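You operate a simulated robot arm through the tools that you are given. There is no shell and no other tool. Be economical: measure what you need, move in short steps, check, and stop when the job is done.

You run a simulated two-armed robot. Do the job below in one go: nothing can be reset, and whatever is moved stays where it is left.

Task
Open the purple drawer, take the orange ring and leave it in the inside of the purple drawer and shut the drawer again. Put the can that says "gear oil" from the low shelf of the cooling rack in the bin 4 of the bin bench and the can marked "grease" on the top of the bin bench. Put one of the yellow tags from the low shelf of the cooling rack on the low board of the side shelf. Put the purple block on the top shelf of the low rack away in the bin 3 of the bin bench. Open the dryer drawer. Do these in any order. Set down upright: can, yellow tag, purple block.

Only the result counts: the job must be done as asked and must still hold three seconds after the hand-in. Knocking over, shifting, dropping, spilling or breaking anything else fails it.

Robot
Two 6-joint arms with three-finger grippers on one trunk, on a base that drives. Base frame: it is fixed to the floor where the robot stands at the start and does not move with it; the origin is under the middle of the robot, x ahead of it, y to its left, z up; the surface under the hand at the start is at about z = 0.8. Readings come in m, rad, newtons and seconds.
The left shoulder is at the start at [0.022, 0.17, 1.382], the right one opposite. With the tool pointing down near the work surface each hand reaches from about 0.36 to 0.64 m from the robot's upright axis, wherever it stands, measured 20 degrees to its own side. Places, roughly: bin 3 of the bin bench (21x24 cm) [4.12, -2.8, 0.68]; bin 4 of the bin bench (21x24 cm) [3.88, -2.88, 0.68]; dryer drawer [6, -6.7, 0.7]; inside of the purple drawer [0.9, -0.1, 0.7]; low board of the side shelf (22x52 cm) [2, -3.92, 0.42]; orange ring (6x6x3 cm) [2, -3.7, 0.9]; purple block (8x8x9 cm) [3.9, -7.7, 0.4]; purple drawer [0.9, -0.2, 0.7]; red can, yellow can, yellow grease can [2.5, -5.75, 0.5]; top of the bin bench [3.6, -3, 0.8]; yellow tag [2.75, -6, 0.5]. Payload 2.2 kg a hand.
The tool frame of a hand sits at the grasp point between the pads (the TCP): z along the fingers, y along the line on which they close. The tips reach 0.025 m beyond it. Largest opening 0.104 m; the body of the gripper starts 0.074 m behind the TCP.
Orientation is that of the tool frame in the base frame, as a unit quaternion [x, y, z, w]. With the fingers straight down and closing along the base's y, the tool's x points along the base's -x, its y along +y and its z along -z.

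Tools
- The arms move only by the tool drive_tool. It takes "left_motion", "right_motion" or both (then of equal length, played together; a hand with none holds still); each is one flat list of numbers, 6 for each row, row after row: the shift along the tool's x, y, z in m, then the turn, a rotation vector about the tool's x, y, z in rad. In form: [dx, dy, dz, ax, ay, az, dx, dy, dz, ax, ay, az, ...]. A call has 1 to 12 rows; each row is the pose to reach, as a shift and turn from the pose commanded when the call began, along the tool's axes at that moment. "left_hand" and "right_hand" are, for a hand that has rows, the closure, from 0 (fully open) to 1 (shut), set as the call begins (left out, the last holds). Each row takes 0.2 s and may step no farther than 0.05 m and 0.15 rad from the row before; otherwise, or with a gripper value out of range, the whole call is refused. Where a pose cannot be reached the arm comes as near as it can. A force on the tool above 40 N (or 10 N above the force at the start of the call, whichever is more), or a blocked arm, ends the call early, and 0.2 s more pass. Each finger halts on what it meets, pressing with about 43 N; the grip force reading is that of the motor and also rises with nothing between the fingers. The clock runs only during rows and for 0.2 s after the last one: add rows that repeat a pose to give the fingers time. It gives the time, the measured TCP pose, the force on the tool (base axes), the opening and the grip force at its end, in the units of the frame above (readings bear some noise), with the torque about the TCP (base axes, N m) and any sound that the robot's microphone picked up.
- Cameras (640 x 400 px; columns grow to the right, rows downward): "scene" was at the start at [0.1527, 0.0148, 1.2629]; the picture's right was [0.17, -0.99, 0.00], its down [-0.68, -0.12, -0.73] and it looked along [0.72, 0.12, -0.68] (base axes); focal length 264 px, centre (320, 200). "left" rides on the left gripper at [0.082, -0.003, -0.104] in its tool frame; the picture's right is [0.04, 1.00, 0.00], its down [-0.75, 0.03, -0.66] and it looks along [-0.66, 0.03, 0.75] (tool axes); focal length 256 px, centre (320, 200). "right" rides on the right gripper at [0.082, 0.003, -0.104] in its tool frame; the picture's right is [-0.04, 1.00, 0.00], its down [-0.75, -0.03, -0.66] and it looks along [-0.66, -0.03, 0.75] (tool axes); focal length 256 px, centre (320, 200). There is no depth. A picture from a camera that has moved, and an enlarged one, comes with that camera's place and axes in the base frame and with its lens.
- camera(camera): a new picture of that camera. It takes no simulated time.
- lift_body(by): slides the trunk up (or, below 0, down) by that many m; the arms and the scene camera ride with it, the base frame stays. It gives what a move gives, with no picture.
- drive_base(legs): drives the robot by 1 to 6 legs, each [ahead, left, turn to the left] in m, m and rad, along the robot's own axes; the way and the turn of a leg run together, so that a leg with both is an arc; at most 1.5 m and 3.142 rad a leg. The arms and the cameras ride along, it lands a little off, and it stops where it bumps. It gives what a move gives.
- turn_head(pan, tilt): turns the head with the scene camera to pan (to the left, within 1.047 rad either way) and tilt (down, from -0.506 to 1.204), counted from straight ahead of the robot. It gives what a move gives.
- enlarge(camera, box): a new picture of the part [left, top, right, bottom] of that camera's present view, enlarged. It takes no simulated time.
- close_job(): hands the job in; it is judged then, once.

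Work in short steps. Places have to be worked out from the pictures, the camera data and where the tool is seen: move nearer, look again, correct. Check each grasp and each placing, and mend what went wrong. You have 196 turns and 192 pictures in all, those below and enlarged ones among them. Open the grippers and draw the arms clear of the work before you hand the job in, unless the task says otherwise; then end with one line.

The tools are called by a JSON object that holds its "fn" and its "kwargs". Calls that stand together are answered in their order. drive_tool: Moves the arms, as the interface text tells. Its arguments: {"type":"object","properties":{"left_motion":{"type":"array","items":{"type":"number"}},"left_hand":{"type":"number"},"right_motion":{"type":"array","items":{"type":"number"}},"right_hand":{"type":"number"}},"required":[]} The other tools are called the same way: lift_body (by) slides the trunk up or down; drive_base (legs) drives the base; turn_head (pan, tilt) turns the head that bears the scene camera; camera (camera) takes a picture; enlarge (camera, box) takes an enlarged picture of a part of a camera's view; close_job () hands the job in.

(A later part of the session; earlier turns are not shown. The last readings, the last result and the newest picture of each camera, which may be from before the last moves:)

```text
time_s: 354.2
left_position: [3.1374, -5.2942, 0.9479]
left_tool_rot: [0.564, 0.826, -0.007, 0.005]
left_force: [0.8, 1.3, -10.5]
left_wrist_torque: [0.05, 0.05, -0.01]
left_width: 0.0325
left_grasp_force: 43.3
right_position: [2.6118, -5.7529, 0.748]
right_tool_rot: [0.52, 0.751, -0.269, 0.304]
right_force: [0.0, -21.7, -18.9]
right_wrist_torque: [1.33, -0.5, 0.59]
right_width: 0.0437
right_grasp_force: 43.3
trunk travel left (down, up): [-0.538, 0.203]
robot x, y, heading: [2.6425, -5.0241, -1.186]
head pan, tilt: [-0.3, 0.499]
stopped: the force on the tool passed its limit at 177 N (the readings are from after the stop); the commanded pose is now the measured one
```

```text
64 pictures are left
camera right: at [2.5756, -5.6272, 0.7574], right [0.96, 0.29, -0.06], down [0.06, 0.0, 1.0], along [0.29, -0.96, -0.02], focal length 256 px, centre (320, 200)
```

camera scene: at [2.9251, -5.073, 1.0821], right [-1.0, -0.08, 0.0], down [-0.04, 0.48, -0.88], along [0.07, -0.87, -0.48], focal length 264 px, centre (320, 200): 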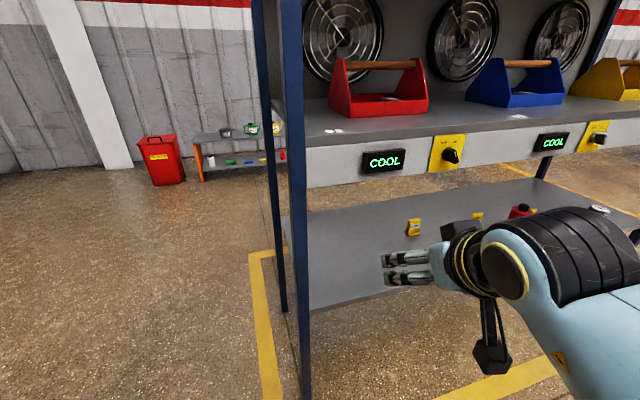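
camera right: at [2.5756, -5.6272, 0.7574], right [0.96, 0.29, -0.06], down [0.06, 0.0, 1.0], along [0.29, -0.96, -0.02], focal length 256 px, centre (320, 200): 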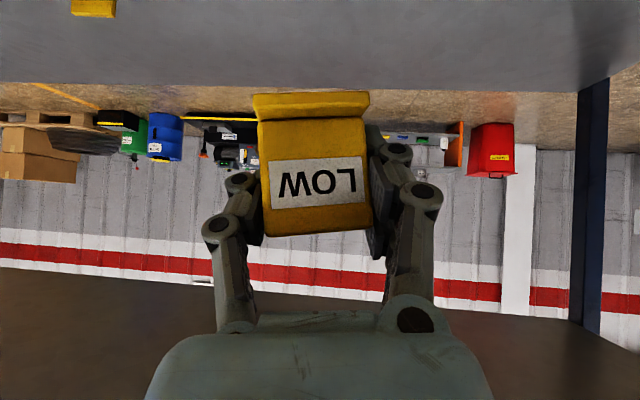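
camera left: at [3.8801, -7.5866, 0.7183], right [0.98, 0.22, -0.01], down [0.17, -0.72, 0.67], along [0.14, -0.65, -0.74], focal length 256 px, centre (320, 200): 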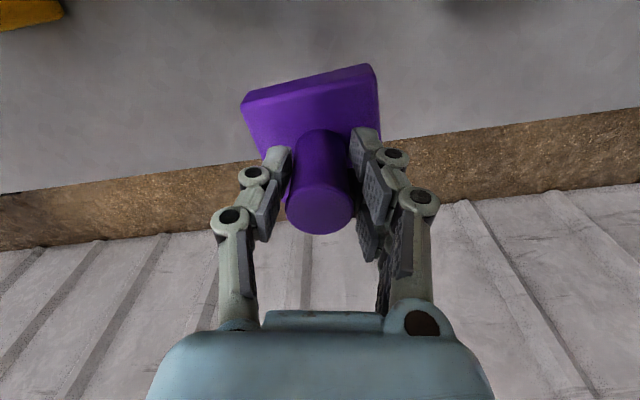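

The right arm failed to retract and touched the upper shelf's underside when raised. Lower a bit, and back out diagonally.

{"fn": "lift_body", "kwargs": {"by": -0.07}}

{"fn": "drive_base", "kwargs": {"legs": [[-0.12, 0.13, 0]]}}

{"fn": "drive_tool", "kwargs": {"right_motion": [0.015, 0.002, -0.041, 0, 0, 0, 0.03, 0.004, -0.082, 0, 0, 0, 0.044, 0.006, -0.123, 0, 0, 0, 0.059, 0.007, -0.164, 0, 0, 0, 0.074, 0.009, -0.205, 0, 0, 0]}}

{"fn": "camera", "kwargs": {"camera": "scene"}}

```text
time_s: 355.3
left_position: [3.1387, -5.2916, 0.8808]
left_tool_rot: [0.565, 0.825, -0.008, 0.007]
left_force: [-0.4, 0.0, -10.7]
left_wrist_torque: [0.05, -0.02, 0.04]
left_width: 0.0325
left_grasp_force: 42.7
right_position: [2.6139, -5.7505, 0.6794]
right_tool_rot: [0.519, 0.75, -0.272, 0.306]
right_force: [-0.4, 0.2, -0.1]
right_wrist_torque: [0.02, 0.0, 0.0]
right_width: 0.0439
right_grasp_force: 43.0
trunk travel left (down, up): [-0.468, 0.273]
robot x, y, heading: [2.6418, -5.0259, -1.188]
head pan, tilt: [-0.3, 0.499]
```

```text
time_s: 356.8
left_position: [3.2118, -5.1283, 0.8808]
left_tool_rot: [0.567, 0.824, -0.009, 0.008]
left_force: [0.1, 1.4, -10.8]
left_wrist_torque: [0.02, 0.01, -0.02]
left_width: 0.0326
left_grasp_force: 42.9
right_position: [2.6834, -5.586, 0.6799]
right_tool_rot: [0.521, 0.749, -0.272, 0.305]
right_force: [1.1, 0.6, 0.2]
right_wrist_torque: [0.0, -0.02, 0.01]
right_width: 0.0441
right_grasp_force: 43.4
trunk travel left (down, up): [-0.468, 0.273]
robot x, y, heading: [2.7178, -4.8588, -1.194]
head pan, tilt: [-0.3, 0.499]
```

```text
time_s: 358.0
left_position: [3.2108, -5.1298, 0.881]
left_tool_rot: [0.566, 0.824, -0.009, 0.006]
left_force: [-1.0, -0.4, -10.9]
left_wrist_torque: [0.05, 0.0, 0.01]
left_width: 0.0325
left_grasp_force: 43.2
right_position: [2.681, -5.5098, 0.6139]
right_tool_rot: [0.521, 0.749, -0.271, 0.306]
right_force: [0.6, 0.0, 0.4]
right_wrist_torque: [-0.01, -0.01, 0.0]
right_width: 0.0442
right_grasp_force: 43.4
right hand out of reach, approached as far as the arm can: row 1, 2, 3, 4, 5
trunk travel left (down, up): [-0.468, 0.273]
robot x, y, heading: [2.7196, -4.8591, -1.191]
head pan, tilt: [-0.3, 0.499]
```

```text
63 pictures are left
camera scene: at [2.7529, -5.0174, 1.1775], right [-1.0, -0.08, 0.0], down [-0.04, 0.48, -0.88], along [0.07, -0.87, -0.48], focal length 264 px, centre (320, 200)
```

scene: 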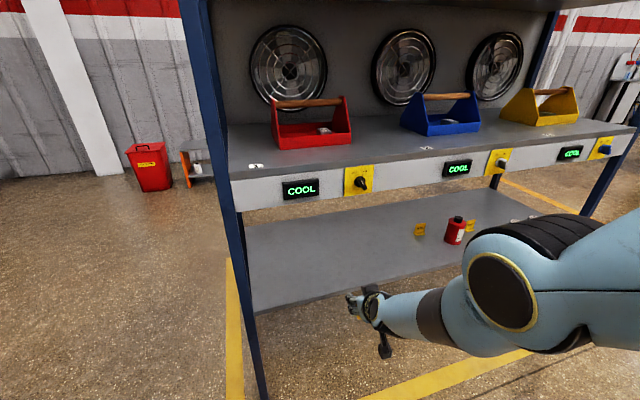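

Retract again toward the previously workable pose, letting the wrist yaw relax.

{"fn": "drive_tool", "kwargs": {"right_motion": [-0.004, -0.007, -0.041, 0.03, 0.003, 0.03, -0.008, -0.013, -0.083, 0.062, 0.006, 0.06, -0.012, -0.02, -0.124, 0.094, 0.01, 0.09, -0.016, -0.027, -0.165, 0.125, 0.013, 0.12, -0.02, -0.033, -0.207, 0.156, 0.017, 0.15, -0.0236, -0.04, -0.248, 0.188, 0.02, 0.179, -0.0236, -0.04, -0.248, 0.188, 0.02, 0.179]}}

{"fn": "camera", "kwargs": {"camera": "scene"}}

```text
time_s: 359.6
left_position: [3.2107, -5.1308, 0.8807]
left_tool_rot: [0.567, 0.824, -0.009, 0.007]
left_force: [0.3, -0.6, -11.7]
left_wrist_torque: [0.06, 0.02, -0.03]
left_width: 0.0325
left_grasp_force: 42.8
right_position: [2.6897, -5.471, 0.599]
right_tool_rot: [0.615, 0.674, -0.307, 0.271]
right_force: [-0.6, -0.5, -1.3]
right_wrist_torque: [-0.01, -0.03, 0.02]
right_width: 0.0442
right_grasp_force: 42.5
right hand out of reach, approached as far as the arm can: row 1, 2, 3, 4, 5, 6, 7
trunk travel left (down, up): [-0.468, 0.273]
robot x, y, heading: [2.7187, -4.859, -1.191]
head pan, tilt: [-0.3, 0.499]
```

```text
62 pictures are left
camera scene: at [2.7521, -5.0176, 1.1775], right [-1.0, -0.08, 0.0], down [-0.04, 0.48, -0.88], along [0.07, -0.87, -0.48], focal length 264 px, centre (320, 200)
```

scene: 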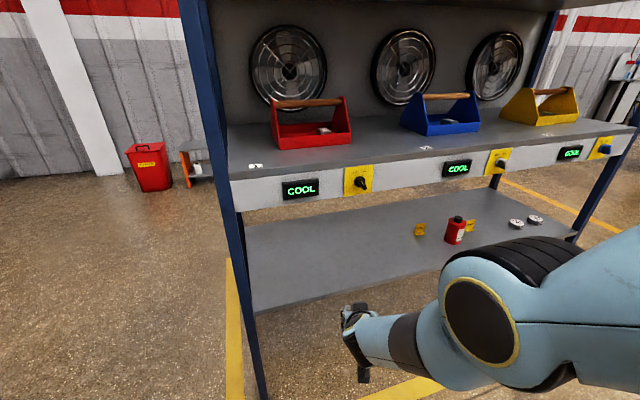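

The right arm's posture keeps the tag hand low but usable. Plan: place the tag first, approaching the side shelf from its open +x side at heading ≈-2.4 so the block hand stays clear of the wash table. Drive there in stages.

{"fn": "drive_base", "kwargs": {"legs": [[0, 0.2, 0], [-0.3, 0.3, 0], [-0.49, 0.12, 0], [0, 0, -1.21]]}}

{"fn": "turn_head", "kwargs": {"pan": 0.0, "tilt": 0.6}}

{"fn": "camera", "kwargs": {"camera": "scene"}}

```text
time_s: 368.9
left_position: [2.9129, -4.469, 0.8819]
left_tool_rot: [0.933, 0.359, -0.011, 0.001]
left_force: [0.0, 0.7, -11.5]
left_wrist_torque: [0.02, -0.04, 0.0]
left_width: 0.0326
left_grasp_force: 43.4
right_position: [2.4082, -4.1068, 0.5986]
right_tool_rot: [0.888, 0.208, -0.406, 0.049]
right_force: [-0.4, 0.3, -0.8]
right_wrist_torque: [-0.01, 0.02, 0.04]
right_width: 0.0412
right_grasp_force: 43.1
trunk travel left (down, up): [-0.468, 0.273]
robot x, y, heading: [2.9859, -3.9123, -2.396]
head pan, tilt: [-0.3, 0.499]
```

```text
time_s: 369.6
left_position: [2.913, -4.4695, 0.8797]
left_tool_rot: [0.933, 0.359, -0.011, 0.001]
left_force: [-0.1, -0.2, -10.2]
left_wrist_torque: [0.04, -0.01, -0.03]
left_width: 0.0325
left_grasp_force: 43.3
right_position: [2.4066, -4.1062, 0.5991]
right_tool_rot: [0.889, 0.207, -0.406, 0.048]
right_force: [-0.3, 0.3, 0.7]
right_wrist_torque: [0.01, 0.01, 0.04]
right_width: 0.0413
right_grasp_force: 43.1
trunk travel left (down, up): [-0.468, 0.273]
robot x, y, heading: [2.9916, -3.9127, -2.396]
head pan, tilt: [0.0, 0.6]
```

```text
61 pictures are left
camera scene: at [2.8695, -4.0207, 1.1684], right [-0.68, 0.73, 0.0], down [0.41, 0.38, -0.82], along [-0.61, -0.56, -0.57], focal length 264 px, centre (320, 200)
```

scene: 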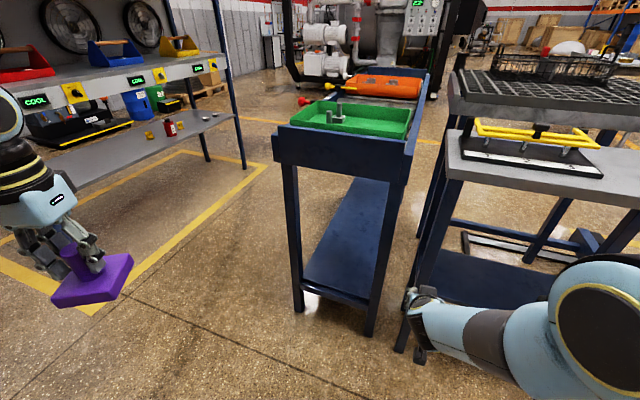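

{"fn": "turn_head", "kwargs": {"pan": -0.55, "tilt": 0.6}}

{"fn": "camera", "kwargs": {"camera": "scene"}}

{"fn": "camera", "kwargs": {"camera": "right"}}

```text
time_s: 370.6
left_position: [2.9134, -4.4695, 0.8796]
left_tool_rot: [0.934, 0.358, -0.011, 0.001]
left_force: [0.5, 0.2, -9.8]
left_wrist_torque: [0.03, -0.04, 0.0]
left_width: 0.0326
left_grasp_force: 43.0
right_position: [2.4074, -4.1057, 0.5998]
right_tool_rot: [0.888, 0.208, -0.406, 0.05]
right_force: [0.3, -1.2, -0.5]
right_wrist_torque: [-0.02, 0.02, 0.0]
right_width: 0.0409
right_grasp_force: 43.2
trunk travel left (down, up): [-0.468, 0.273]
robot x, y, heading: [2.987, -3.9126, -2.396]
head pan, tilt: [-0.55, 0.6]
```

```text
60 pictures are left
camera scene: at [2.8478, -3.9781, 1.1685], right [-0.2, 0.98, 0.0], down [0.55, 0.11, -0.82], along [-0.81, -0.16, -0.57], focal length 264 px, centre (320, 200)
```

scene: 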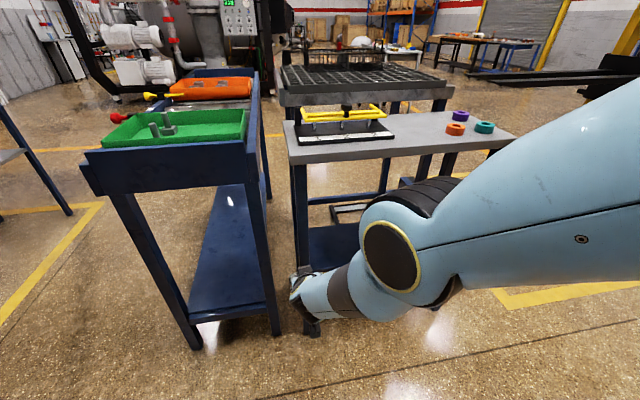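

```text
59 pictures are left
camera right: at [2.5298, -4.057, 0.6075], right [0.38, -0.92, -0.05], down [0.01, -0.05, 1.0], along [-0.92, -0.38, -0.01], focal length 256 px, centre (320, 200)
```

right: 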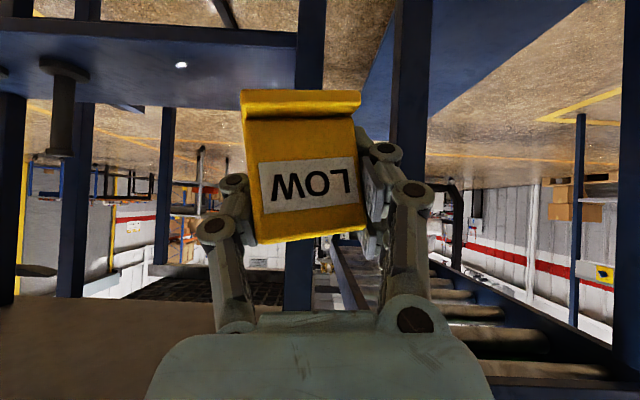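

The board's near edge and a bolt at ≈(2.09,-3.87) are visible; target spot P≈(2.04,-4.04) on the board lies between bolt and the leg at (2.21,-4.16). First line up 0.25 m out along the hand's direction.

{"fn": "drive_base", "kwargs": {"legs": [[0, -0.208, 0]]}}

{"fn": "camera", "kwargs": {"camera": "right"}}

{"fn": "camera", "kwargs": {"camera": "scene"}}

```text
time_s: 372.2
left_position: [2.7749, -4.3211, 0.8815]
left_tool_rot: [0.933, 0.359, -0.011, 0.002]
left_force: [-0.8, 0.5, -10.0]
left_wrist_torque: [0.01, -0.06, 0.02]
left_width: 0.0325
left_grasp_force: 43.4
right_position: [2.2683, -3.9571, 0.5976]
right_tool_rot: [0.888, 0.208, -0.406, 0.05]
right_force: [-0.7, -0.4, -0.3]
right_wrist_torque: [-0.05, -0.03, 0.0]
right_width: 0.0405
right_grasp_force: 43.1
trunk travel left (down, up): [-0.468, 0.273]
robot x, y, heading: [2.8514, -3.761, -2.391]
head pan, tilt: [-0.55, 0.6]
```

```text
58 pictures are left
camera right: at [2.3917, -3.9081, 0.6073], right [0.39, -0.92, -0.05], down [0.01, -0.05, 1.0], along [-0.92, -0.39, -0.01], focal length 256 px, centre (320, 200)
```

right: 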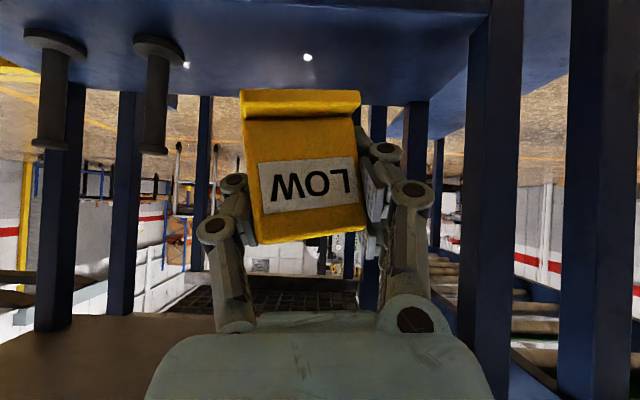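

```text
57 pictures are left
camera scene: at [2.7093, -3.8286, 1.1684], right [-0.2, 0.98, 0.0], down [0.55, 0.11, -0.82], along [-0.81, -0.16, -0.57], focal length 264 px, centre (320, 200)
```

scene: 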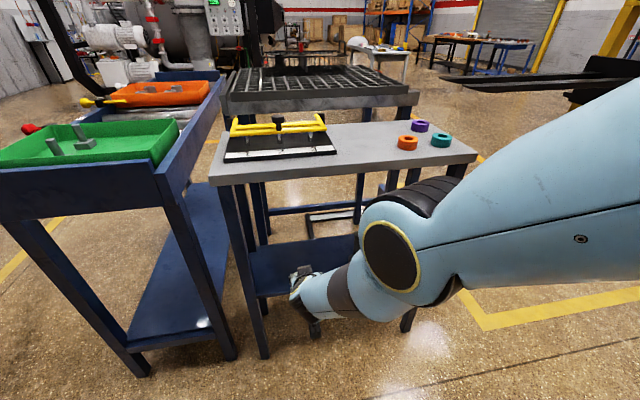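

Board z≈0.42; bolts at (2.03,-3.84) and (1.95,-3.71). Slide in to P≈(2.045,-4.03).

{"fn": "drive_base", "kwargs": {"legs": [[0.215, -0.097, 0]]}}

{"fn": "camera", "kwargs": {"camera": "right"}}

{"fn": "camera", "kwargs": {"camera": "scene"}}

```text
time_s: 374.0
left_position: [2.5444, -4.3983, 0.8793]
left_tool_rot: [0.934, 0.357, -0.011, 0.0]
left_force: [-0.9, -0.2, -10.8]
left_wrist_torque: [0.02, -0.04, -0.01]
left_width: 0.0328
left_grasp_force: 43.1
right_position: [2.0424, -4.033, 0.5985]
right_tool_rot: [0.889, 0.206, -0.406, 0.048]
right_force: [-0.1, 0.3, -1.2]
right_wrist_torque: [-0.04, -0.03, 0.02]
right_width: 0.0399
right_grasp_force: 43.5
trunk travel left (down, up): [-0.468, 0.273]
robot x, y, heading: [2.6185, -3.837, -2.402]
head pan, tilt: [-0.55, 0.6]
```

```text
56 pictures are left
camera right: at [2.1644, -3.9846, 0.6069], right [0.38, -0.92, -0.05], down [0.01, -0.05, 1.0], along [-0.92, -0.38, -0.01], focal length 256 px, centre (320, 200)
```

right: 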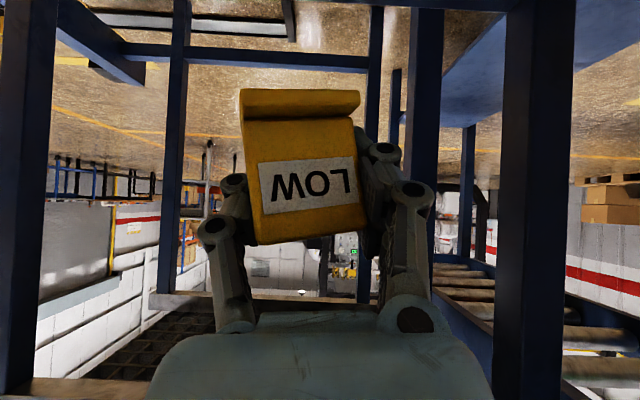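

```text
55 pictures are left
camera scene: at [2.4819, -3.9068, 1.1683], right [-0.19, 0.98, 0.0], down [0.56, 0.11, -0.82], along [-0.81, -0.16, -0.57], focal length 264 px, centre (320, 200)
```

scene: 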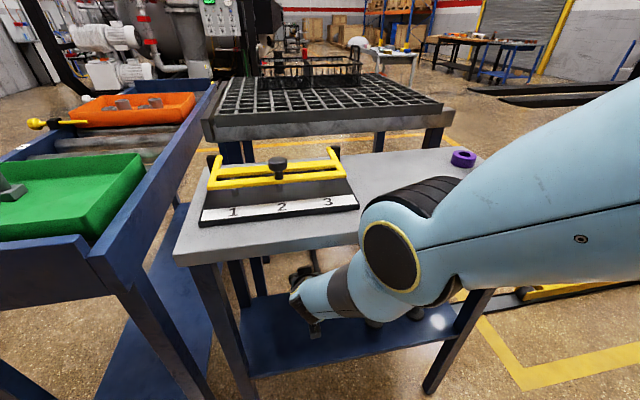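

Elbow is above and outside the shelf edge; clear. Lower 0.10 with the trunk and look.

{"fn": "lift_body", "kwargs": {"by": -0.1}}

{"fn": "camera", "kwargs": {"camera": "right"}}

```text
time_s: 375.3
left_position: [2.5477, -4.3971, 0.7806]
left_tool_rot: [0.934, 0.358, -0.012, 0.0]
left_force: [0.6, -0.1, -11.1]
left_wrist_torque: [0.01, -0.08, -0.01]
left_width: 0.0325
left_grasp_force: 43.1
right_position: [2.0519, -4.0238, 0.4798]
right_tool_rot: [0.894, 0.209, -0.393, 0.041]
right_force: [0.0, -0.2, 0.2]
right_wrist_torque: [-0.01, -0.01, 0.04]
right_width: 0.04
right_grasp_force: 42.9
trunk travel left (down, up): [-0.368, 0.373]
robot x, y, heading: [2.6246, -3.8396, -2.401]
head pan, tilt: [-0.55, 0.6]
```

```text
54 pictures are left
camera right: at [2.1749, -3.9754, 0.4922], right [0.38, -0.92, -0.06], down [-0.02, -0.08, 1.0], along [-0.92, -0.38, -0.04], focal length 256 px, centre (320, 200)
```

right: 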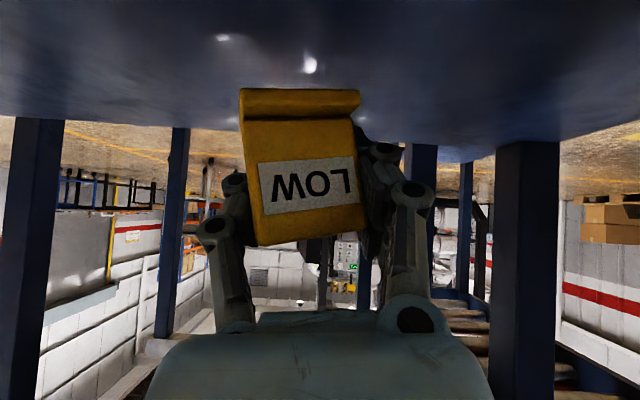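

Tag's base is ~2 cm above the board. Lower a little more.

{"fn": "lift_body", "kwargs": {"by": -0.012}}

{"fn": "camera", "kwargs": {"camera": "right"}}

```text
time_s: 375.9
left_position: [2.5464, -4.3976, 0.7687]
left_tool_rot: [0.934, 0.358, -0.011, 0.0]
left_force: [-0.5, -0.2, -10.5]
left_wrist_torque: [0.03, -0.03, 0.01]
left_width: 0.0324
left_grasp_force: 42.9
right_position: [2.0516, -4.0236, 0.4666]
right_tool_rot: [0.894, 0.209, -0.393, 0.04]
right_force: [0.6, -0.1, -0.9]
right_wrist_torque: [-0.04, -0.02, -0.01]
right_width: 0.0403
right_grasp_force: 43.4
trunk travel left (down, up): [-0.356, 0.385]
robot x, y, heading: [2.621, -3.8425, -2.398]
head pan, tilt: [-0.55, 0.6]
```

```text
53 pictures are left
camera right: at [2.1746, -3.9757, 0.4791], right [0.38, -0.92, -0.07], down [-0.01, -0.08, 1.0], along [-0.92, -0.38, -0.04], focal length 256 px, centre (320, 200)
```

right: 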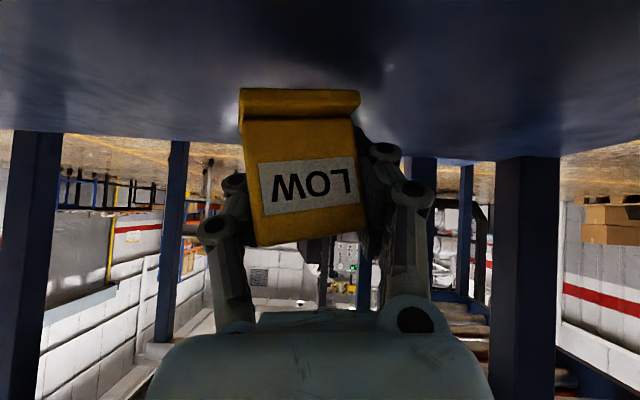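

{"fn": "lift_body", "kwargs": {"by": -0.009}}

{"fn": "lift_body", "kwargs": {"by": -0.006}}

{"fn": "camera", "kwargs": {"camera": "right"}}

```text
time_s: 376.5
left_position: [2.5474, -4.3966, 0.7599]
left_tool_rot: [0.934, 0.357, -0.012, 0.001]
left_force: [0.8, 0.6, -10.6]
left_wrist_torque: [0.02, -0.04, 0.02]
left_width: 0.0328
left_grasp_force: 42.4
right_position: [2.0499, -4.0252, 0.4587]
right_tool_rot: [0.894, 0.21, -0.395, 0.04]
right_force: [-0.9, 1.0, 11.8]
right_wrist_torque: [-0.04, -0.36, 0.06]
right_width: 0.0407
right_grasp_force: 43.4
trunk travel left (down, up): [-0.347, 0.394]
robot x, y, heading: [2.6225, -3.8397, -2.398]
head pan, tilt: [-0.55, 0.6]
```

```text
time_s: 376.9
left_position: [2.5485, -4.3968, 0.7549]
left_tool_rot: [0.934, 0.357, -0.01, 0.0]
left_force: [-0.2, -0.2, -10.2]
left_wrist_torque: [0.06, -0.04, 0.0]
left_width: 0.0329
left_grasp_force: 43.0
right_position: [2.0483, -4.0265, 0.4574]
right_tool_rot: [0.892, 0.208, -0.399, 0.041]
right_force: [2.0, 2.0, 18.0]
right_wrist_torque: [0.04, -0.69, 0.1]
right_width: 0.0416
right_grasp_force: 43.7
trunk travel left (down, up): [-0.344, 0.397]
robot x, y, heading: [2.6232, -3.8394, -2.397]
head pan, tilt: [-0.55, 0.6]
stopped: the force on the tool passed its limit at 44 N (the readings are from after the stop); the commanded pose is now the measured one
```

```text
52 pictures are left
camera right: at [2.1711, -3.9789, 0.4689], right [0.38, -0.92, -0.07], down [0.0, -0.07, 1.0], along [-0.93, -0.38, -0.03], focal length 256 px, centre (320, 200)
```

right: 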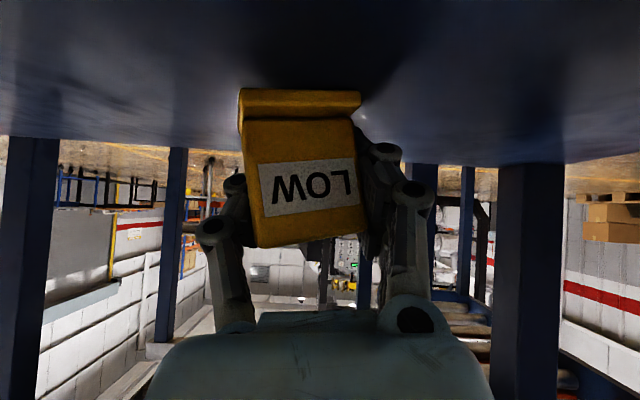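

Firm contact with the board. Release.

{"fn": "drive_tool", "kwargs": {"right_motion": [0, 0, 0, 0, 0, 0, 0, 0, 0, 0, 0, 0, 0, 0, 0, 0, 0, 0], "right_hand": 0.15}}

{"fn": "camera", "kwargs": {"camera": "right"}}

```text
time_s: 377.7
left_position: [2.5459, -4.3981, 0.7551]
left_tool_rot: [0.934, 0.356, -0.011, 0.0]
left_force: [0.2, -0.7, -10.9]
left_wrist_torque: [0.02, -0.04, -0.03]
left_width: 0.0327
left_grasp_force: 43.0
right_position: [2.049, -4.026, 0.4549]
right_tool_rot: [0.893, 0.208, -0.397, 0.039]
right_force: [0.3, -0.8, 0.7]
right_wrist_torque: [0.02, 0.01, -0.04]
right_width: 0.0915
right_grasp_force: 0.0
trunk travel left (down, up): [-0.344, 0.397]
robot x, y, heading: [2.6258, -3.8379, -2.396]
head pan, tilt: [-0.55, 0.6]
```

```text
51 pictures are left
camera right: at [2.1723, -3.9776, 0.4671], right [0.38, -0.92, -0.07], down [-0.01, -0.08, 1.0], along [-0.92, -0.38, -0.04], focal length 256 px, centre (320, 200)
```

right: 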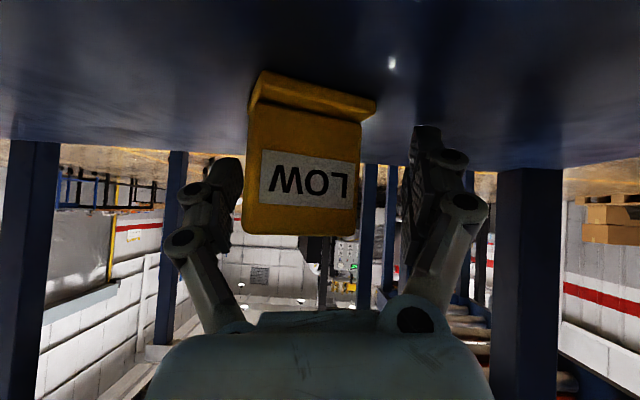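

The tag stands upright on the board. Retreat straight back along the hand's direction.

{"fn": "drive_base", "kwargs": {"legs": [[-0.187, 0.067, 0]]}}

{"fn": "camera", "kwargs": {"camera": "right"}}

```text
time_s: 379.3
left_position: [2.7352, -4.3138, 0.7565]
left_tool_rot: [0.934, 0.358, -0.011, 0.001]
left_force: [0.0, 0.0, -10.6]
left_wrist_torque: [0.07, -0.05, -0.06]
left_width: 0.0326
left_grasp_force: 43.1
right_position: [2.2366, -3.9433, 0.4563]
right_tool_rot: [0.893, 0.209, -0.397, 0.039]
right_force: [0.3, -0.5, 0.8]
right_wrist_torque: [0.01, 0.02, 0.03]
right_width: 0.0885
right_grasp_force: 0.1
trunk travel left (down, up): [-0.344, 0.397]
robot x, y, heading: [2.8105, -3.7581, -2.399]
head pan, tilt: [-0.55, 0.6]
```

```text
50 pictures are left
camera right: at [2.3603, -3.8956, 0.4676], right [0.38, -0.92, -0.07], down [-0.01, -0.07, 1.0], along [-0.92, -0.38, -0.04], focal length 256 px, centre (320, 200)
```

right: 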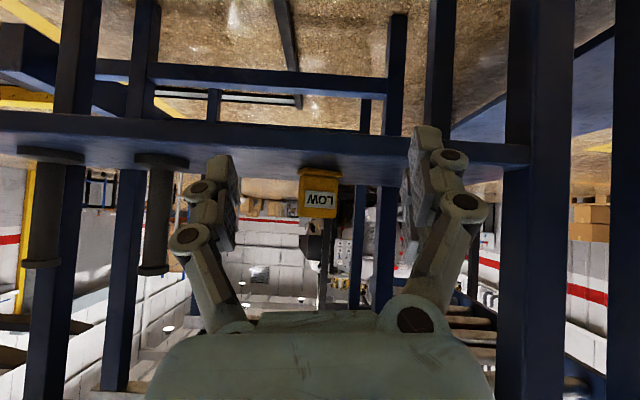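

Tag done. Now to the bin bench with the block: raise the trunk and drive back through the corridor.

{"fn": "lift_body", "kwargs": {"by": 0.37}}

{"fn": "drive_base", "kwargs": {"legs": [[0, 0, 0.83], [-0.75, -0.33, 0], [-0.65, -0.05, 0], [-0.05, 0.75, 0], [0, 0, 0.39]]}}

{"fn": "drive_tool", "kwargs": {"right_motion": [0, 0, 0, 0, 0.14, 0, 0, 0, 0, 0, 0.28, 0, 0, 0, 0, 0, 0.42, 0, 0, 0, 0, 0, 0.56, 0, 0, 0, 0, 0, 0.7, 0, 0, 0, 0, 0, 0.82, 0, 0, 0, 0, 0, 0.82, 0]}}

{"fn": "turn_head", "kwargs": {"pan": 0.1, "tilt": 0.6}}

{"fn": "camera", "kwargs": {"camera": "scene"}}

```text
time_s: 382.9
left_position: [2.7347, -4.3156, 1.1251]
left_tool_rot: [0.934, 0.358, -0.011, 0.001]
left_force: [-0.9, -0.4, -10.9]
left_wrist_torque: [0.04, -0.06, 0.01]
left_width: 0.0325
left_grasp_force: 42.5
right_position: [2.2134, -3.9645, 0.8669]
right_tool_rot: [0.881, 0.2, -0.426, 0.056]
right_force: [-0.1, -0.3, 0.6]
right_wrist_torque: [-0.03, -0.01, 0.03]
right_width: 0.0885
right_grasp_force: 0.0
trunk travel left (down, up): [-0.714, 0.027]
robot x, y, heading: [2.8126, -3.7556, -2.398]
head pan, tilt: [-0.55, 0.6]
```

```text
time_s: 397.4
left_position: [3.7127, -2.6266, 1.1254]
left_tool_rot: [0.586, 0.81, -0.01, 0.006]
left_force: [0.7, -0.9, -10.5]
left_wrist_torque: [0.07, 0.01, 0.0]
left_width: 0.0327
left_grasp_force: 42.8
right_position: [3.1845, -2.9655, 0.8671]
right_tool_rot: [0.627, 0.65, -0.325, 0.281]
right_force: [-1.1, 2.5, 1.9]
right_wrist_torque: [0.08, -0.04, 0.13]
right_width: 0.0944
right_grasp_force: 0.1
trunk travel left (down, up): [-0.714, 0.027]
robot x, y, heading: [3.2342, -2.3379, -1.238]
head pan, tilt: [-0.55, 0.6]
```

```text
time_s: 399.1
left_position: [3.7127, -2.63, 1.1244]
left_tool_rot: [0.586, 0.811, -0.009, 0.006]
left_force: [-0.7, -0.3, -10.5]
left_wrist_torque: [0.07, -0.01, -0.01]
left_width: 0.033
left_grasp_force: 43.1
right_position: [3.1998, -2.9279, 0.8968]
right_tool_rot: [0.702, 0.706, -0.09, 0.006]
right_force: [-0.8, 0.0, 0.2]
right_wrist_torque: [0.03, -0.01, 0.02]
right_width: 0.0883
right_grasp_force: 0.1
right hand out of reach, approached as far as the arm can: row 3, 4, 5, 6, 7
trunk travel left (down, up): [-0.714, 0.027]
robot x, y, heading: [3.2312, -2.3354, -1.237]
head pan, tilt: [-0.55, 0.6]
```

```text
time_s: 400.1
left_position: [3.7127, -2.6281, 1.1253]
left_tool_rot: [0.586, 0.81, -0.009, 0.006]
left_force: [-0.2, -0.3, -10.4]
left_wrist_torque: [0.03, 0.05, 0.05]
left_width: 0.0327
left_grasp_force: 42.8
right_position: [3.1999, -2.9292, 0.895]
right_tool_rot: [0.703, 0.706, -0.09, 0.007]
right_force: [0.5, -0.5, -1.0]
right_wrist_torque: [0.04, -0.01, 0.0]
right_width: 0.0887
right_grasp_force: 0.0
trunk travel left (down, up): [-0.714, 0.027]
robot x, y, heading: [3.2301, -2.3313, -1.237]
head pan, tilt: [0.099, 0.6]
```

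```text
49 pictures are left
camera scene: at [3.2934, -2.4822, 1.4162], right [-0.91, -0.42, 0.0], down [-0.24, 0.51, -0.82], along [0.35, -0.75, -0.57], focal length 264 px, centre (320, 200)
```

scene: 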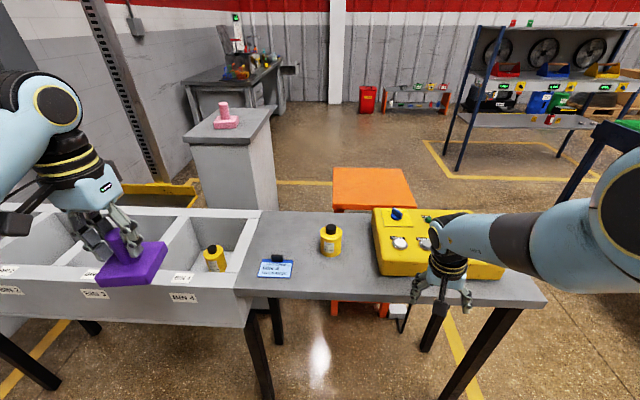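

The right hand ended up close to the pendant (only a light touch, pendant in place). Back off and raise the right hand.

{"fn": "drive_base", "kwargs": {"legs": [[-0.15, 0, 0]]}}

{"fn": "drive_tool", "kwargs": {"right_motion": [0, 0, -0.045, 0, 0, 0, 0, 0, -0.09, 0, 0, 0, 0, 0, -0.135, 0, 0, 0, 0, 0, -0.18, 0, 0, 0, 0, 0, -0.22, 0, 0, 0, 0, 0, -0.22, 0, 0, 0]}}

{"fn": "camera", "kwargs": {"camera": "scene"}}

```text
time_s: 401.4
left_position: [3.6652, -2.4844, 1.1251]
left_tool_rot: [0.583, 0.813, -0.01, 0.006]
left_force: [-0.1, -0.6, -9.6]
left_wrist_torque: [0.05, 0.01, 0.01]
left_width: 0.0325
left_grasp_force: 43.2
right_position: [3.1548, -2.7873, 0.8958]
right_tool_rot: [0.7, 0.708, -0.09, 0.007]
right_force: [0.6, 0.0, -0.2]
right_wrist_torque: [-0.01, -0.02, 0.01]
right_width: 0.0887
right_grasp_force: 0.1
trunk travel left (down, up): [-0.714, 0.027]
robot x, y, heading: [3.1842, -2.195, -1.23]
head pan, tilt: [0.099, 0.6]
```

```text
time_s: 402.9
left_position: [3.6655, -2.4846, 1.127]
left_tool_rot: [0.583, 0.812, -0.009, 0.007]
left_force: [0.4, 0.2, -10.8]
left_wrist_torque: [0.07, -0.02, -0.04]
left_width: 0.0327
left_grasp_force: 42.2
right_position: [3.252, -2.8489, 1.0629]
right_tool_rot: [0.7, 0.707, -0.096, 0.005]
right_force: [-0.1, -0.6, 0.3]
right_wrist_torque: [0.02, 0.03, 0.05]
right_width: 0.0885
right_grasp_force: 0.1
right hand out of reach, approached as far as the arm can: row 1, 2, 3, 4, 5, 6
trunk travel left (down, up): [-0.714, 0.027]
robot x, y, heading: [3.1815, -2.1921, -1.23]
head pan, tilt: [0.099, 0.6]
```

```text
48 pictures are left
camera scene: at [3.2447, -2.3402, 1.4162], right [-0.91, -0.42, 0.0], down [-0.24, 0.51, -0.82], along [0.35, -0.75, -0.57], focal length 264 px, centre (320, 200)
```

scene: 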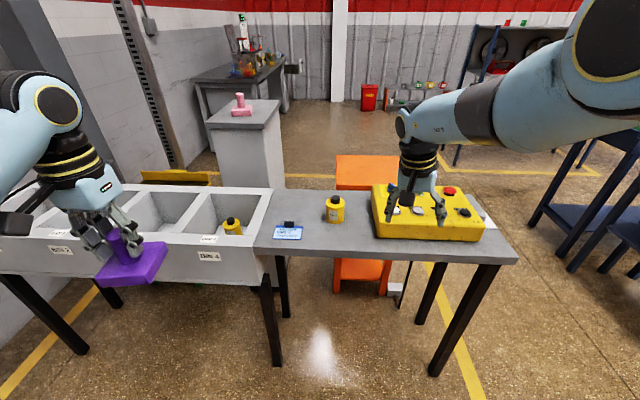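

Right hand is now high and clear. Move so the block is over bin 3 (centre ≈(4.105,-2.81)).

{"fn": "drive_base", "kwargs": {"legs": [[0, 0, 0.05], [0, 0.3, 0], [0.36, 0, 0]]}}

{"fn": "turn_head", "kwargs": {"pan": 0.55, "tilt": 0.8}}

{"fn": "camera", "kwargs": {"camera": "scene"}}

{"fn": "camera", "kwargs": {"camera": "left"}}

```text
time_s: 407.2
left_position: [4.092, -2.6779, 1.1257]
left_tool_rot: [0.563, 0.826, -0.009, 0.006]
left_force: [0.1, -1.0, -11.4]
left_wrist_torque: [0.04, 0.04, 0.02]
left_width: 0.0328
left_grasp_force: 42.9
right_position: [3.6973, -3.061, 1.0611]
right_tool_rot: [0.683, 0.724, -0.096, 0.008]
right_force: [-0.2, 0.5, 0.0]
right_wrist_torque: [0.02, 0.0, 0.01]
right_width: 0.0885
right_grasp_force: 0.1
trunk travel left (down, up): [-0.714, 0.027]
robot x, y, heading: [3.5949, -2.4109, -1.182]
head pan, tilt: [0.099, 0.6]
```

```text
time_s: 408.1
left_position: [4.0936, -2.6771, 1.1255]
left_tool_rot: [0.563, 0.826, -0.01, 0.006]
left_force: [0.2, 0.9, -10.4]
left_wrist_torque: [0.08, 0.01, 0.02]
left_width: 0.0325
left_grasp_force: 43.1
right_position: [3.6993, -3.0605, 1.0622]
right_tool_rot: [0.684, 0.723, -0.095, 0.008]
right_force: [-0.4, -0.1, -0.1]
right_wrist_torque: [-0.01, 0.0, -0.01]
right_width: 0.088
right_grasp_force: 0.1
trunk travel left (down, up): [-0.714, 0.027]
robot x, y, heading: [3.5987, -2.4131, -1.18]
head pan, tilt: [0.55, 0.799]
```

```text
47 pictures are left
camera scene: at [3.6899, -2.5228, 1.3994], right [-0.59, -0.8, 0.0], down [-0.58, 0.43, -0.7], along [0.56, -0.41, -0.72], focal length 264 px, centre (320, 200)
```

scene: 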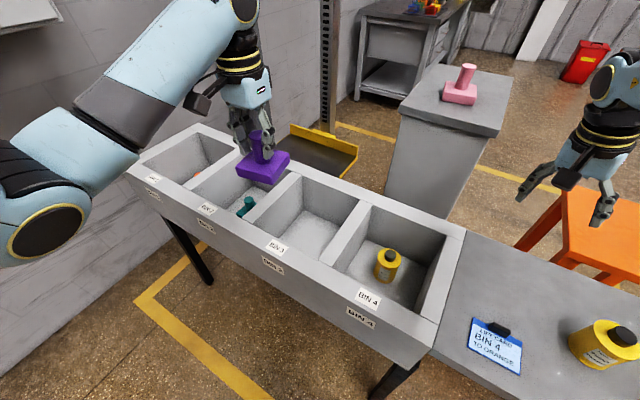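

```text
46 pictures are left
camera left: at [4.0591, -2.6, 1.2272], right [0.92, 0.4, -0.01], down [0.3, -0.68, 0.67], along [0.26, -0.62, -0.74], focal length 256 px, centre (320, 200)
```

left: 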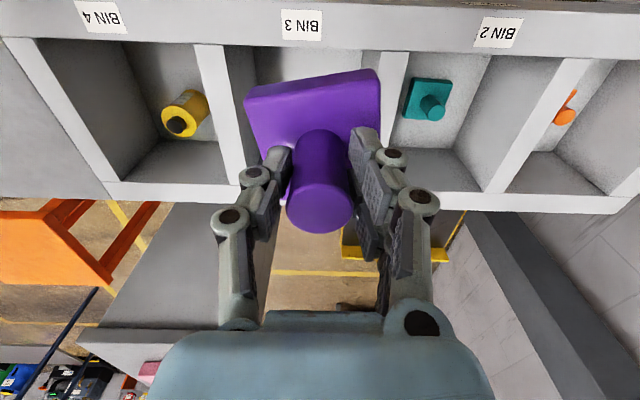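

Bin 3's centre works out at (4.118,-2.80). Shift the block over it, then lower trunk 0.12 and the arm part-way.

{"fn": "drive_base", "kwargs": {"legs": [[0.06, -0.022, 0]]}}

{"fn": "drive_tool", "kwargs": {"left_motion": [-0.03, 0, 0, 0, 0, 0, -0.063, 0, 0, 0, 0, 0, -0.063, 0, 0, 0, 0, 0]}}

{"fn": "lift_body", "kwargs": {"by": -0.12}}

{"fn": "camera", "kwargs": {"camera": "left"}}

```text
time_s: 409.1
left_position: [4.0976, -2.7407, 1.1257]
left_tool_rot: [0.565, 0.825, -0.01, 0.007]
left_force: [0.0, -1.1, -9.9]
left_wrist_torque: [0.09, 0.05, 0.02]
left_width: 0.0328
left_grasp_force: 43.0
right_position: [3.7006, -3.1219, 1.0628]
right_tool_rot: [0.684, 0.723, -0.096, 0.008]
right_force: [0.6, 0.3, 0.2]
right_wrist_torque: [0.03, 0.01, -0.01]
right_width: 0.0883
right_grasp_force: 0.0
trunk travel left (down, up): [-0.714, 0.027]
robot x, y, heading: [3.6041, -2.4769, -1.187]
head pan, tilt: [0.55, 0.799]
```

```text
time_s: 409.9
left_position: [4.1189, -2.7998, 1.127]
left_tool_rot: [0.565, 0.825, -0.01, 0.006]
left_force: [-0.1, 0.7, -10.3]
left_wrist_torque: [0.02, -0.02, 0.03]
left_width: 0.0328
left_grasp_force: 42.9
right_position: [3.6994, -3.1234, 1.0624]
right_tool_rot: [0.685, 0.722, -0.096, 0.007]
right_force: [0.1, 0.0, 0.7]
right_wrist_torque: [-0.01, 0.01, -0.01]
right_width: 0.0884
right_grasp_force: 0.0
trunk travel left (down, up): [-0.714, 0.027]
robot x, y, heading: [3.6023, -2.4723, -1.186]
head pan, tilt: [0.55, 0.799]
```

```text
time_s: 411.4
left_position: [4.12, -2.8001, 1.0075]
left_tool_rot: [0.565, 0.825, -0.009, 0.007]
left_force: [-0.1, 0.3, -10.9]
left_wrist_torque: [0.07, 0.0, 0.0]
left_width: 0.0325
left_grasp_force: 42.5
right_position: [3.7002, -3.125, 0.9422]
right_tool_rot: [0.685, 0.723, -0.095, 0.008]
right_force: [0.2, -0.5, 0.1]
right_wrist_torque: [-0.01, 0.02, 0.01]
right_width: 0.0885
right_grasp_force: 0.0
trunk travel left (down, up): [-0.594, 0.147]
robot x, y, heading: [3.6017, -2.4719, -1.188]
head pan, tilt: [0.55, 0.799]
```

```text
45 pictures are left
camera left: at [4.0856, -2.7237, 1.1086], right [0.92, 0.4, -0.01], down [0.3, -0.68, 0.67], along [0.26, -0.62, -0.74], focal length 256 px, centre (320, 200)
```

left: 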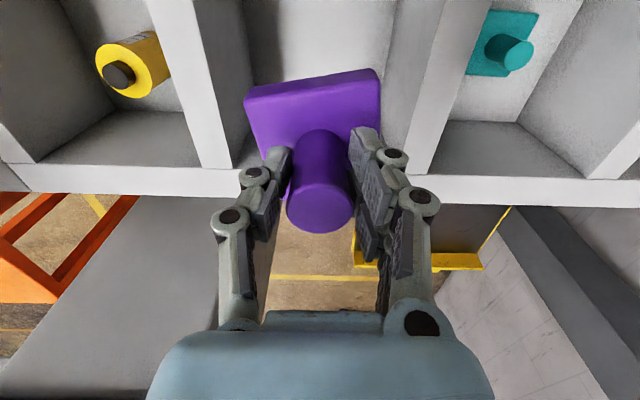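

Well centred over bin 3. Descend with the arm.

{"fn": "drive_tool", "kwargs": {"left_motion": [0, 0, 0.042, 0, 0, 0, 0, 0, 0.084, 0, 0, 0, 0, 0, 0.126, 0, 0, 0, 0, 0, 0.168, 0, 0, 0, 0, 0, 0.2, 0, 0, 0, 0, 0, 0.225, 0, 0, 0, 0, 0, 0.225, 0, 0, 0]}}

{"fn": "camera", "kwargs": {"camera": "left"}}

{"fn": "camera", "kwargs": {"camera": "scene"}}

```text
time_s: 413.0
left_position: [4.1201, -2.8067, 0.7845]
left_tool_rot: [0.566, 0.824, -0.008, 0.006]
left_force: [0.0, 0.5, -11.4]
left_wrist_torque: [0.06, 0.03, 0.01]
left_width: 0.0325
left_grasp_force: 43.3
right_position: [3.6998, -3.1231, 0.9427]
right_tool_rot: [0.684, 0.723, -0.094, 0.007]
right_force: [0.6, -0.1, -0.3]
right_wrist_torque: [0.02, -0.03, 0.01]
right_width: 0.0886
right_grasp_force: 0.0
trunk travel left (down, up): [-0.594, 0.147]
robot x, y, heading: [3.604, -2.4742, -1.187]
head pan, tilt: [0.55, 0.799]
```

```text
44 pictures are left
camera left: at [4.0852, -2.7294, 0.886], right [0.92, 0.4, -0.01], down [0.3, -0.68, 0.67], along [0.26, -0.62, -0.74], focal length 256 px, centre (320, 200)
```

left: 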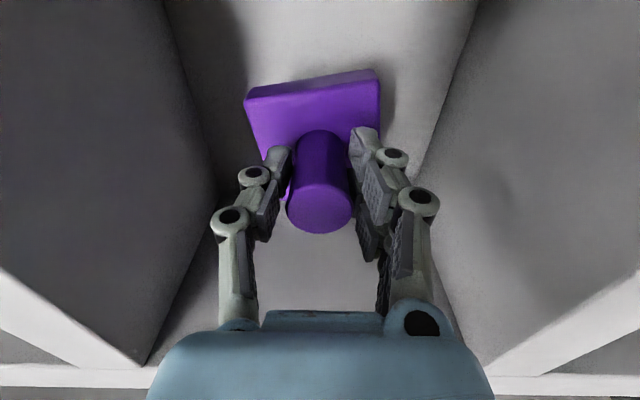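

```text
43 pictures are left
camera scene: at [3.694, -2.5868, 1.2791], right [-0.6, -0.8, 0.0], down [-0.58, 0.43, -0.7], along [0.56, -0.41, -0.72], focal length 264 px, centre (320, 200)
```

scene: 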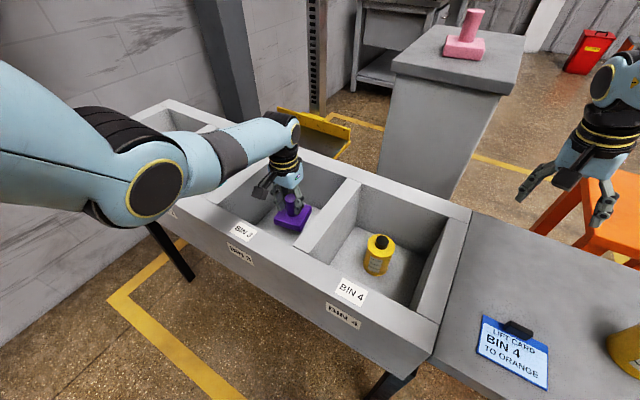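

Nearly down. Continue 3.5 cm and then small steps to contact.

{"fn": "drive_tool", "kwargs": {"left_motion": [0, 0, 0.018, 0, 0, 0, 0, 0, 0.033, 0, 0, 0, 0, 0, 0.04, 0, 0, 0, 0, 0, 0.046, 0, 0, 0, 0, 0, 0.05, 0, 0, 0, 0, 0, 0.05, 0, 0, 0]}}

{"fn": "camera", "kwargs": {"camera": "left"}}

```text
time_s: 414.4
left_position: [4.1154, -2.8038, 0.7394]
left_tool_rot: [0.565, 0.825, -0.01, 0.009]
left_force: [5.0, 2.0, 10.0]
left_wrist_torque: [0.91, -0.11, -0.1]
left_width: 0.0325
left_grasp_force: 43.1
left hand out of reach, approached as far as the arm can: row 4, 5, 6
right_position: [3.7006, -3.1246, 0.9431]
right_tool_rot: [0.684, 0.723, -0.095, 0.007]
right_force: [-0.2, 0.5, 0.0]
right_wrist_torque: [0.0, -0.01, 0.0]
right_width: 0.0884
right_grasp_force: 0.1
trunk travel left (down, up): [-0.594, 0.147]
robot x, y, heading: [3.6044, -2.4759, -1.187]
head pan, tilt: [0.55, 0.799]
```

```text
42 pictures are left
camera left: at [4.0814, -2.7259, 0.8406], right [0.92, 0.4, -0.01], down [0.3, -0.68, 0.67], along [0.26, -0.62, -0.74], focal length 256 px, centre (320, 200)
```

left: 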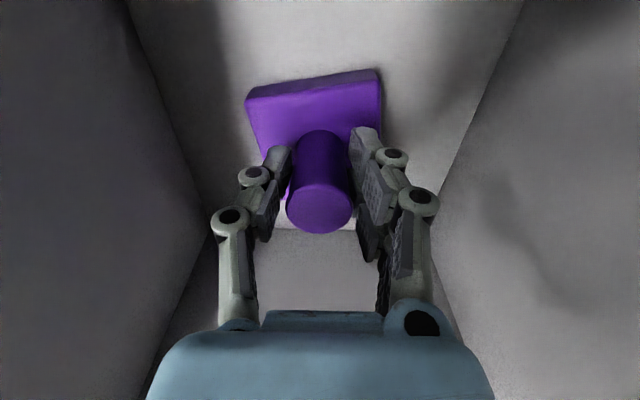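

Contact (weight unloaded). Release the knob and rise.

{"fn": "drive_tool", "kwargs": {"left_motion": [0, 0, 0, 0, 0, 0, 0, 0, 0, 0, 0, 0, 0, 0, 0, 0, 0, 0], "left_hand": 0.35}}

{"fn": "drive_tool", "kwargs": {"left_motion": [0, 0, -0.04, 0, 0, 0, 0, 0, -0.08, 0, 0, 0, 0, 0, -0.12, 0, 0, 0, 0, 0, -0.16, 0, 0, 0, 0, 0, -0.2, 0, 0, 0, 0, 0, -0.2, 0, 0, 0]}}

{"fn": "camera", "kwargs": {"camera": "left"}}

```text
time_s: 415.2
left_position: [4.1139, -2.8034, 0.7383]
left_tool_rot: [0.565, 0.825, -0.009, 0.006]
left_force: [-0.1, -0.4, 0.2]
left_wrist_torque: [0.0, -0.02, 0.01]
left_width: 0.0674
left_grasp_force: 0.1
right_position: [3.6984, -3.1252, 0.9434]
right_tool_rot: [0.685, 0.722, -0.096, 0.007]
right_force: [-0.5, -0.5, 0.1]
right_wrist_torque: [0.0, 0.01, -0.01]
right_width: 0.0883
right_grasp_force: 0.0
trunk travel left (down, up): [-0.594, 0.147]
robot x, y, heading: [3.5994, -2.4755, -1.191]
head pan, tilt: [0.55, 0.799]
```

```text
time_s: 416.6
left_position: [4.1139, -2.7987, 0.9352]
left_tool_rot: [0.565, 0.825, -0.008, 0.005]
left_force: [-0.5, 0.3, 0.2]
left_wrist_torque: [0.0, 0.01, 0.01]
left_width: 0.0678
left_grasp_force: 0.0
right_position: [3.6997, -3.124, 0.942]
right_tool_rot: [0.685, 0.723, -0.095, 0.008]
right_force: [0.3, -0.6, 0.2]
right_wrist_torque: [-0.01, -0.01, 0.02]
right_width: 0.0882
right_grasp_force: 0.0
trunk travel left (down, up): [-0.594, 0.147]
robot x, y, heading: [3.5993, -2.4739, -1.191]
head pan, tilt: [0.55, 0.799]
```

```text
41 pictures are left
camera left: at [4.0798, -2.7217, 1.0369], right [0.92, 0.4, -0.01], down [0.3, -0.68, 0.67], along [0.26, -0.62, -0.74], focal length 256 px, centre (320, 200)
```

left: 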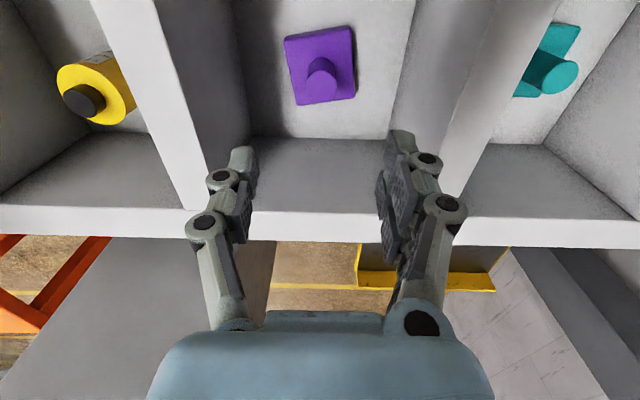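

Block stands in bin 3. Now the orange ring, at ≈(2.03,-3.735) on the side shelf's top; I'll approach from the north-east at heading ≈-2.35 so the fingers avoid the other rings.

{"fn": "lift_body", "kwargs": {"by": 0.12}}

{"fn": "drive_base", "kwargs": {"legs": [[-0.35, 0, 0], [0, 0, -0.38], [0, -1.2, 0], [0.4, 0, 0], [0, 0, -0.78]]}}

{"fn": "turn_head", "kwargs": {"pan": 0.2, "tilt": 0.6}}

{"fn": "camera", "kwargs": {"camera": "scene"}}

```text
time_s: 418.1
left_position: [4.1143, -2.7975, 1.0549]
left_tool_rot: [0.565, 0.825, -0.008, 0.006]
left_force: [0.9, 0.5, -0.2]
left_wrist_torque: [0.02, 0.02, 0.01]
left_width: 0.0676
left_grasp_force: 0.0
right_position: [3.7006, -3.125, 1.0616]
right_tool_rot: [0.685, 0.722, -0.096, 0.007]
right_force: [-0.8, 0.1, -0.1]
right_wrist_torque: [-0.03, 0.0, 0.0]
right_width: 0.0884
right_grasp_force: 0.0
trunk travel left (down, up): [-0.714, 0.027]
robot x, y, heading: [3.6041, -2.4718, -1.188]
head pan, tilt: [0.55, 0.799]
```

```text
time_s: 431.3
left_position: [2.1517, -3.1423, 1.0576]
left_tool_rot: [0.93, 0.368, -0.011, 0.0]
left_force: [0.2, 0.1, 0.2]
left_wrist_torque: [0.0, 0.02, 0.01]
left_width: 0.0678
left_grasp_force: 0.1
right_position: [1.6941, -2.8802, 1.0629]
right_tool_rot: [0.972, 0.216, -0.083, -0.047]
right_force: [0.9, 0.1, 0.0]
right_wrist_torque: [0.0, 0.01, 0.0]
right_width: 0.0884
right_grasp_force: 0.1
trunk travel left (down, up): [-0.714, 0.027]
robot x, y, heading: [2.2615, -2.5433, -2.378]
head pan, tilt: [0.55, 0.799]
```

```text
time_s: 432.2
left_position: [2.1515, -3.1425, 1.0557]
left_tool_rot: [0.93, 0.368, -0.011, 0.001]
left_force: [-0.7, 0.0, -0.6]
left_wrist_torque: [0.01, 0.01, -0.01]
left_width: 0.0676
left_grasp_force: 0.1
right_position: [1.6923, -2.8798, 1.0621]
right_tool_rot: [0.972, 0.216, -0.083, -0.047]
right_force: [0.2, -0.6, -0.7]
right_wrist_torque: [0.02, 0.01, -0.02]
right_width: 0.0882
right_grasp_force: 0.0
trunk travel left (down, up): [-0.714, 0.027]
robot x, y, heading: [2.2611, -2.5456, -2.376]
head pan, tilt: [0.201, 0.6]
```

```text
40 pictures are left
camera scene: at [2.1593, -2.6665, 1.4163], right [-0.82, 0.57, 0.0], down [0.32, 0.47, -0.82], along [-0.47, -0.68, -0.57], focal length 264 px, centre (320, 200)
```

scene: 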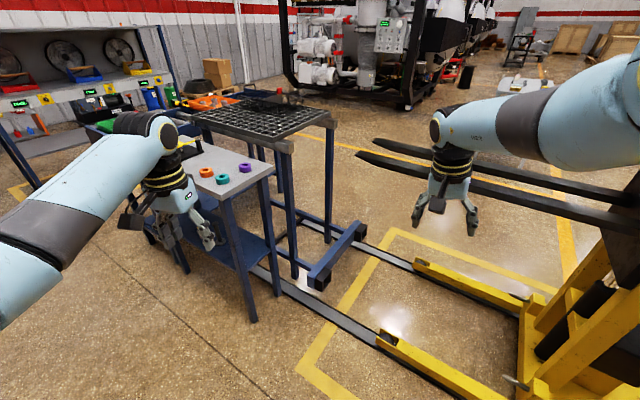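

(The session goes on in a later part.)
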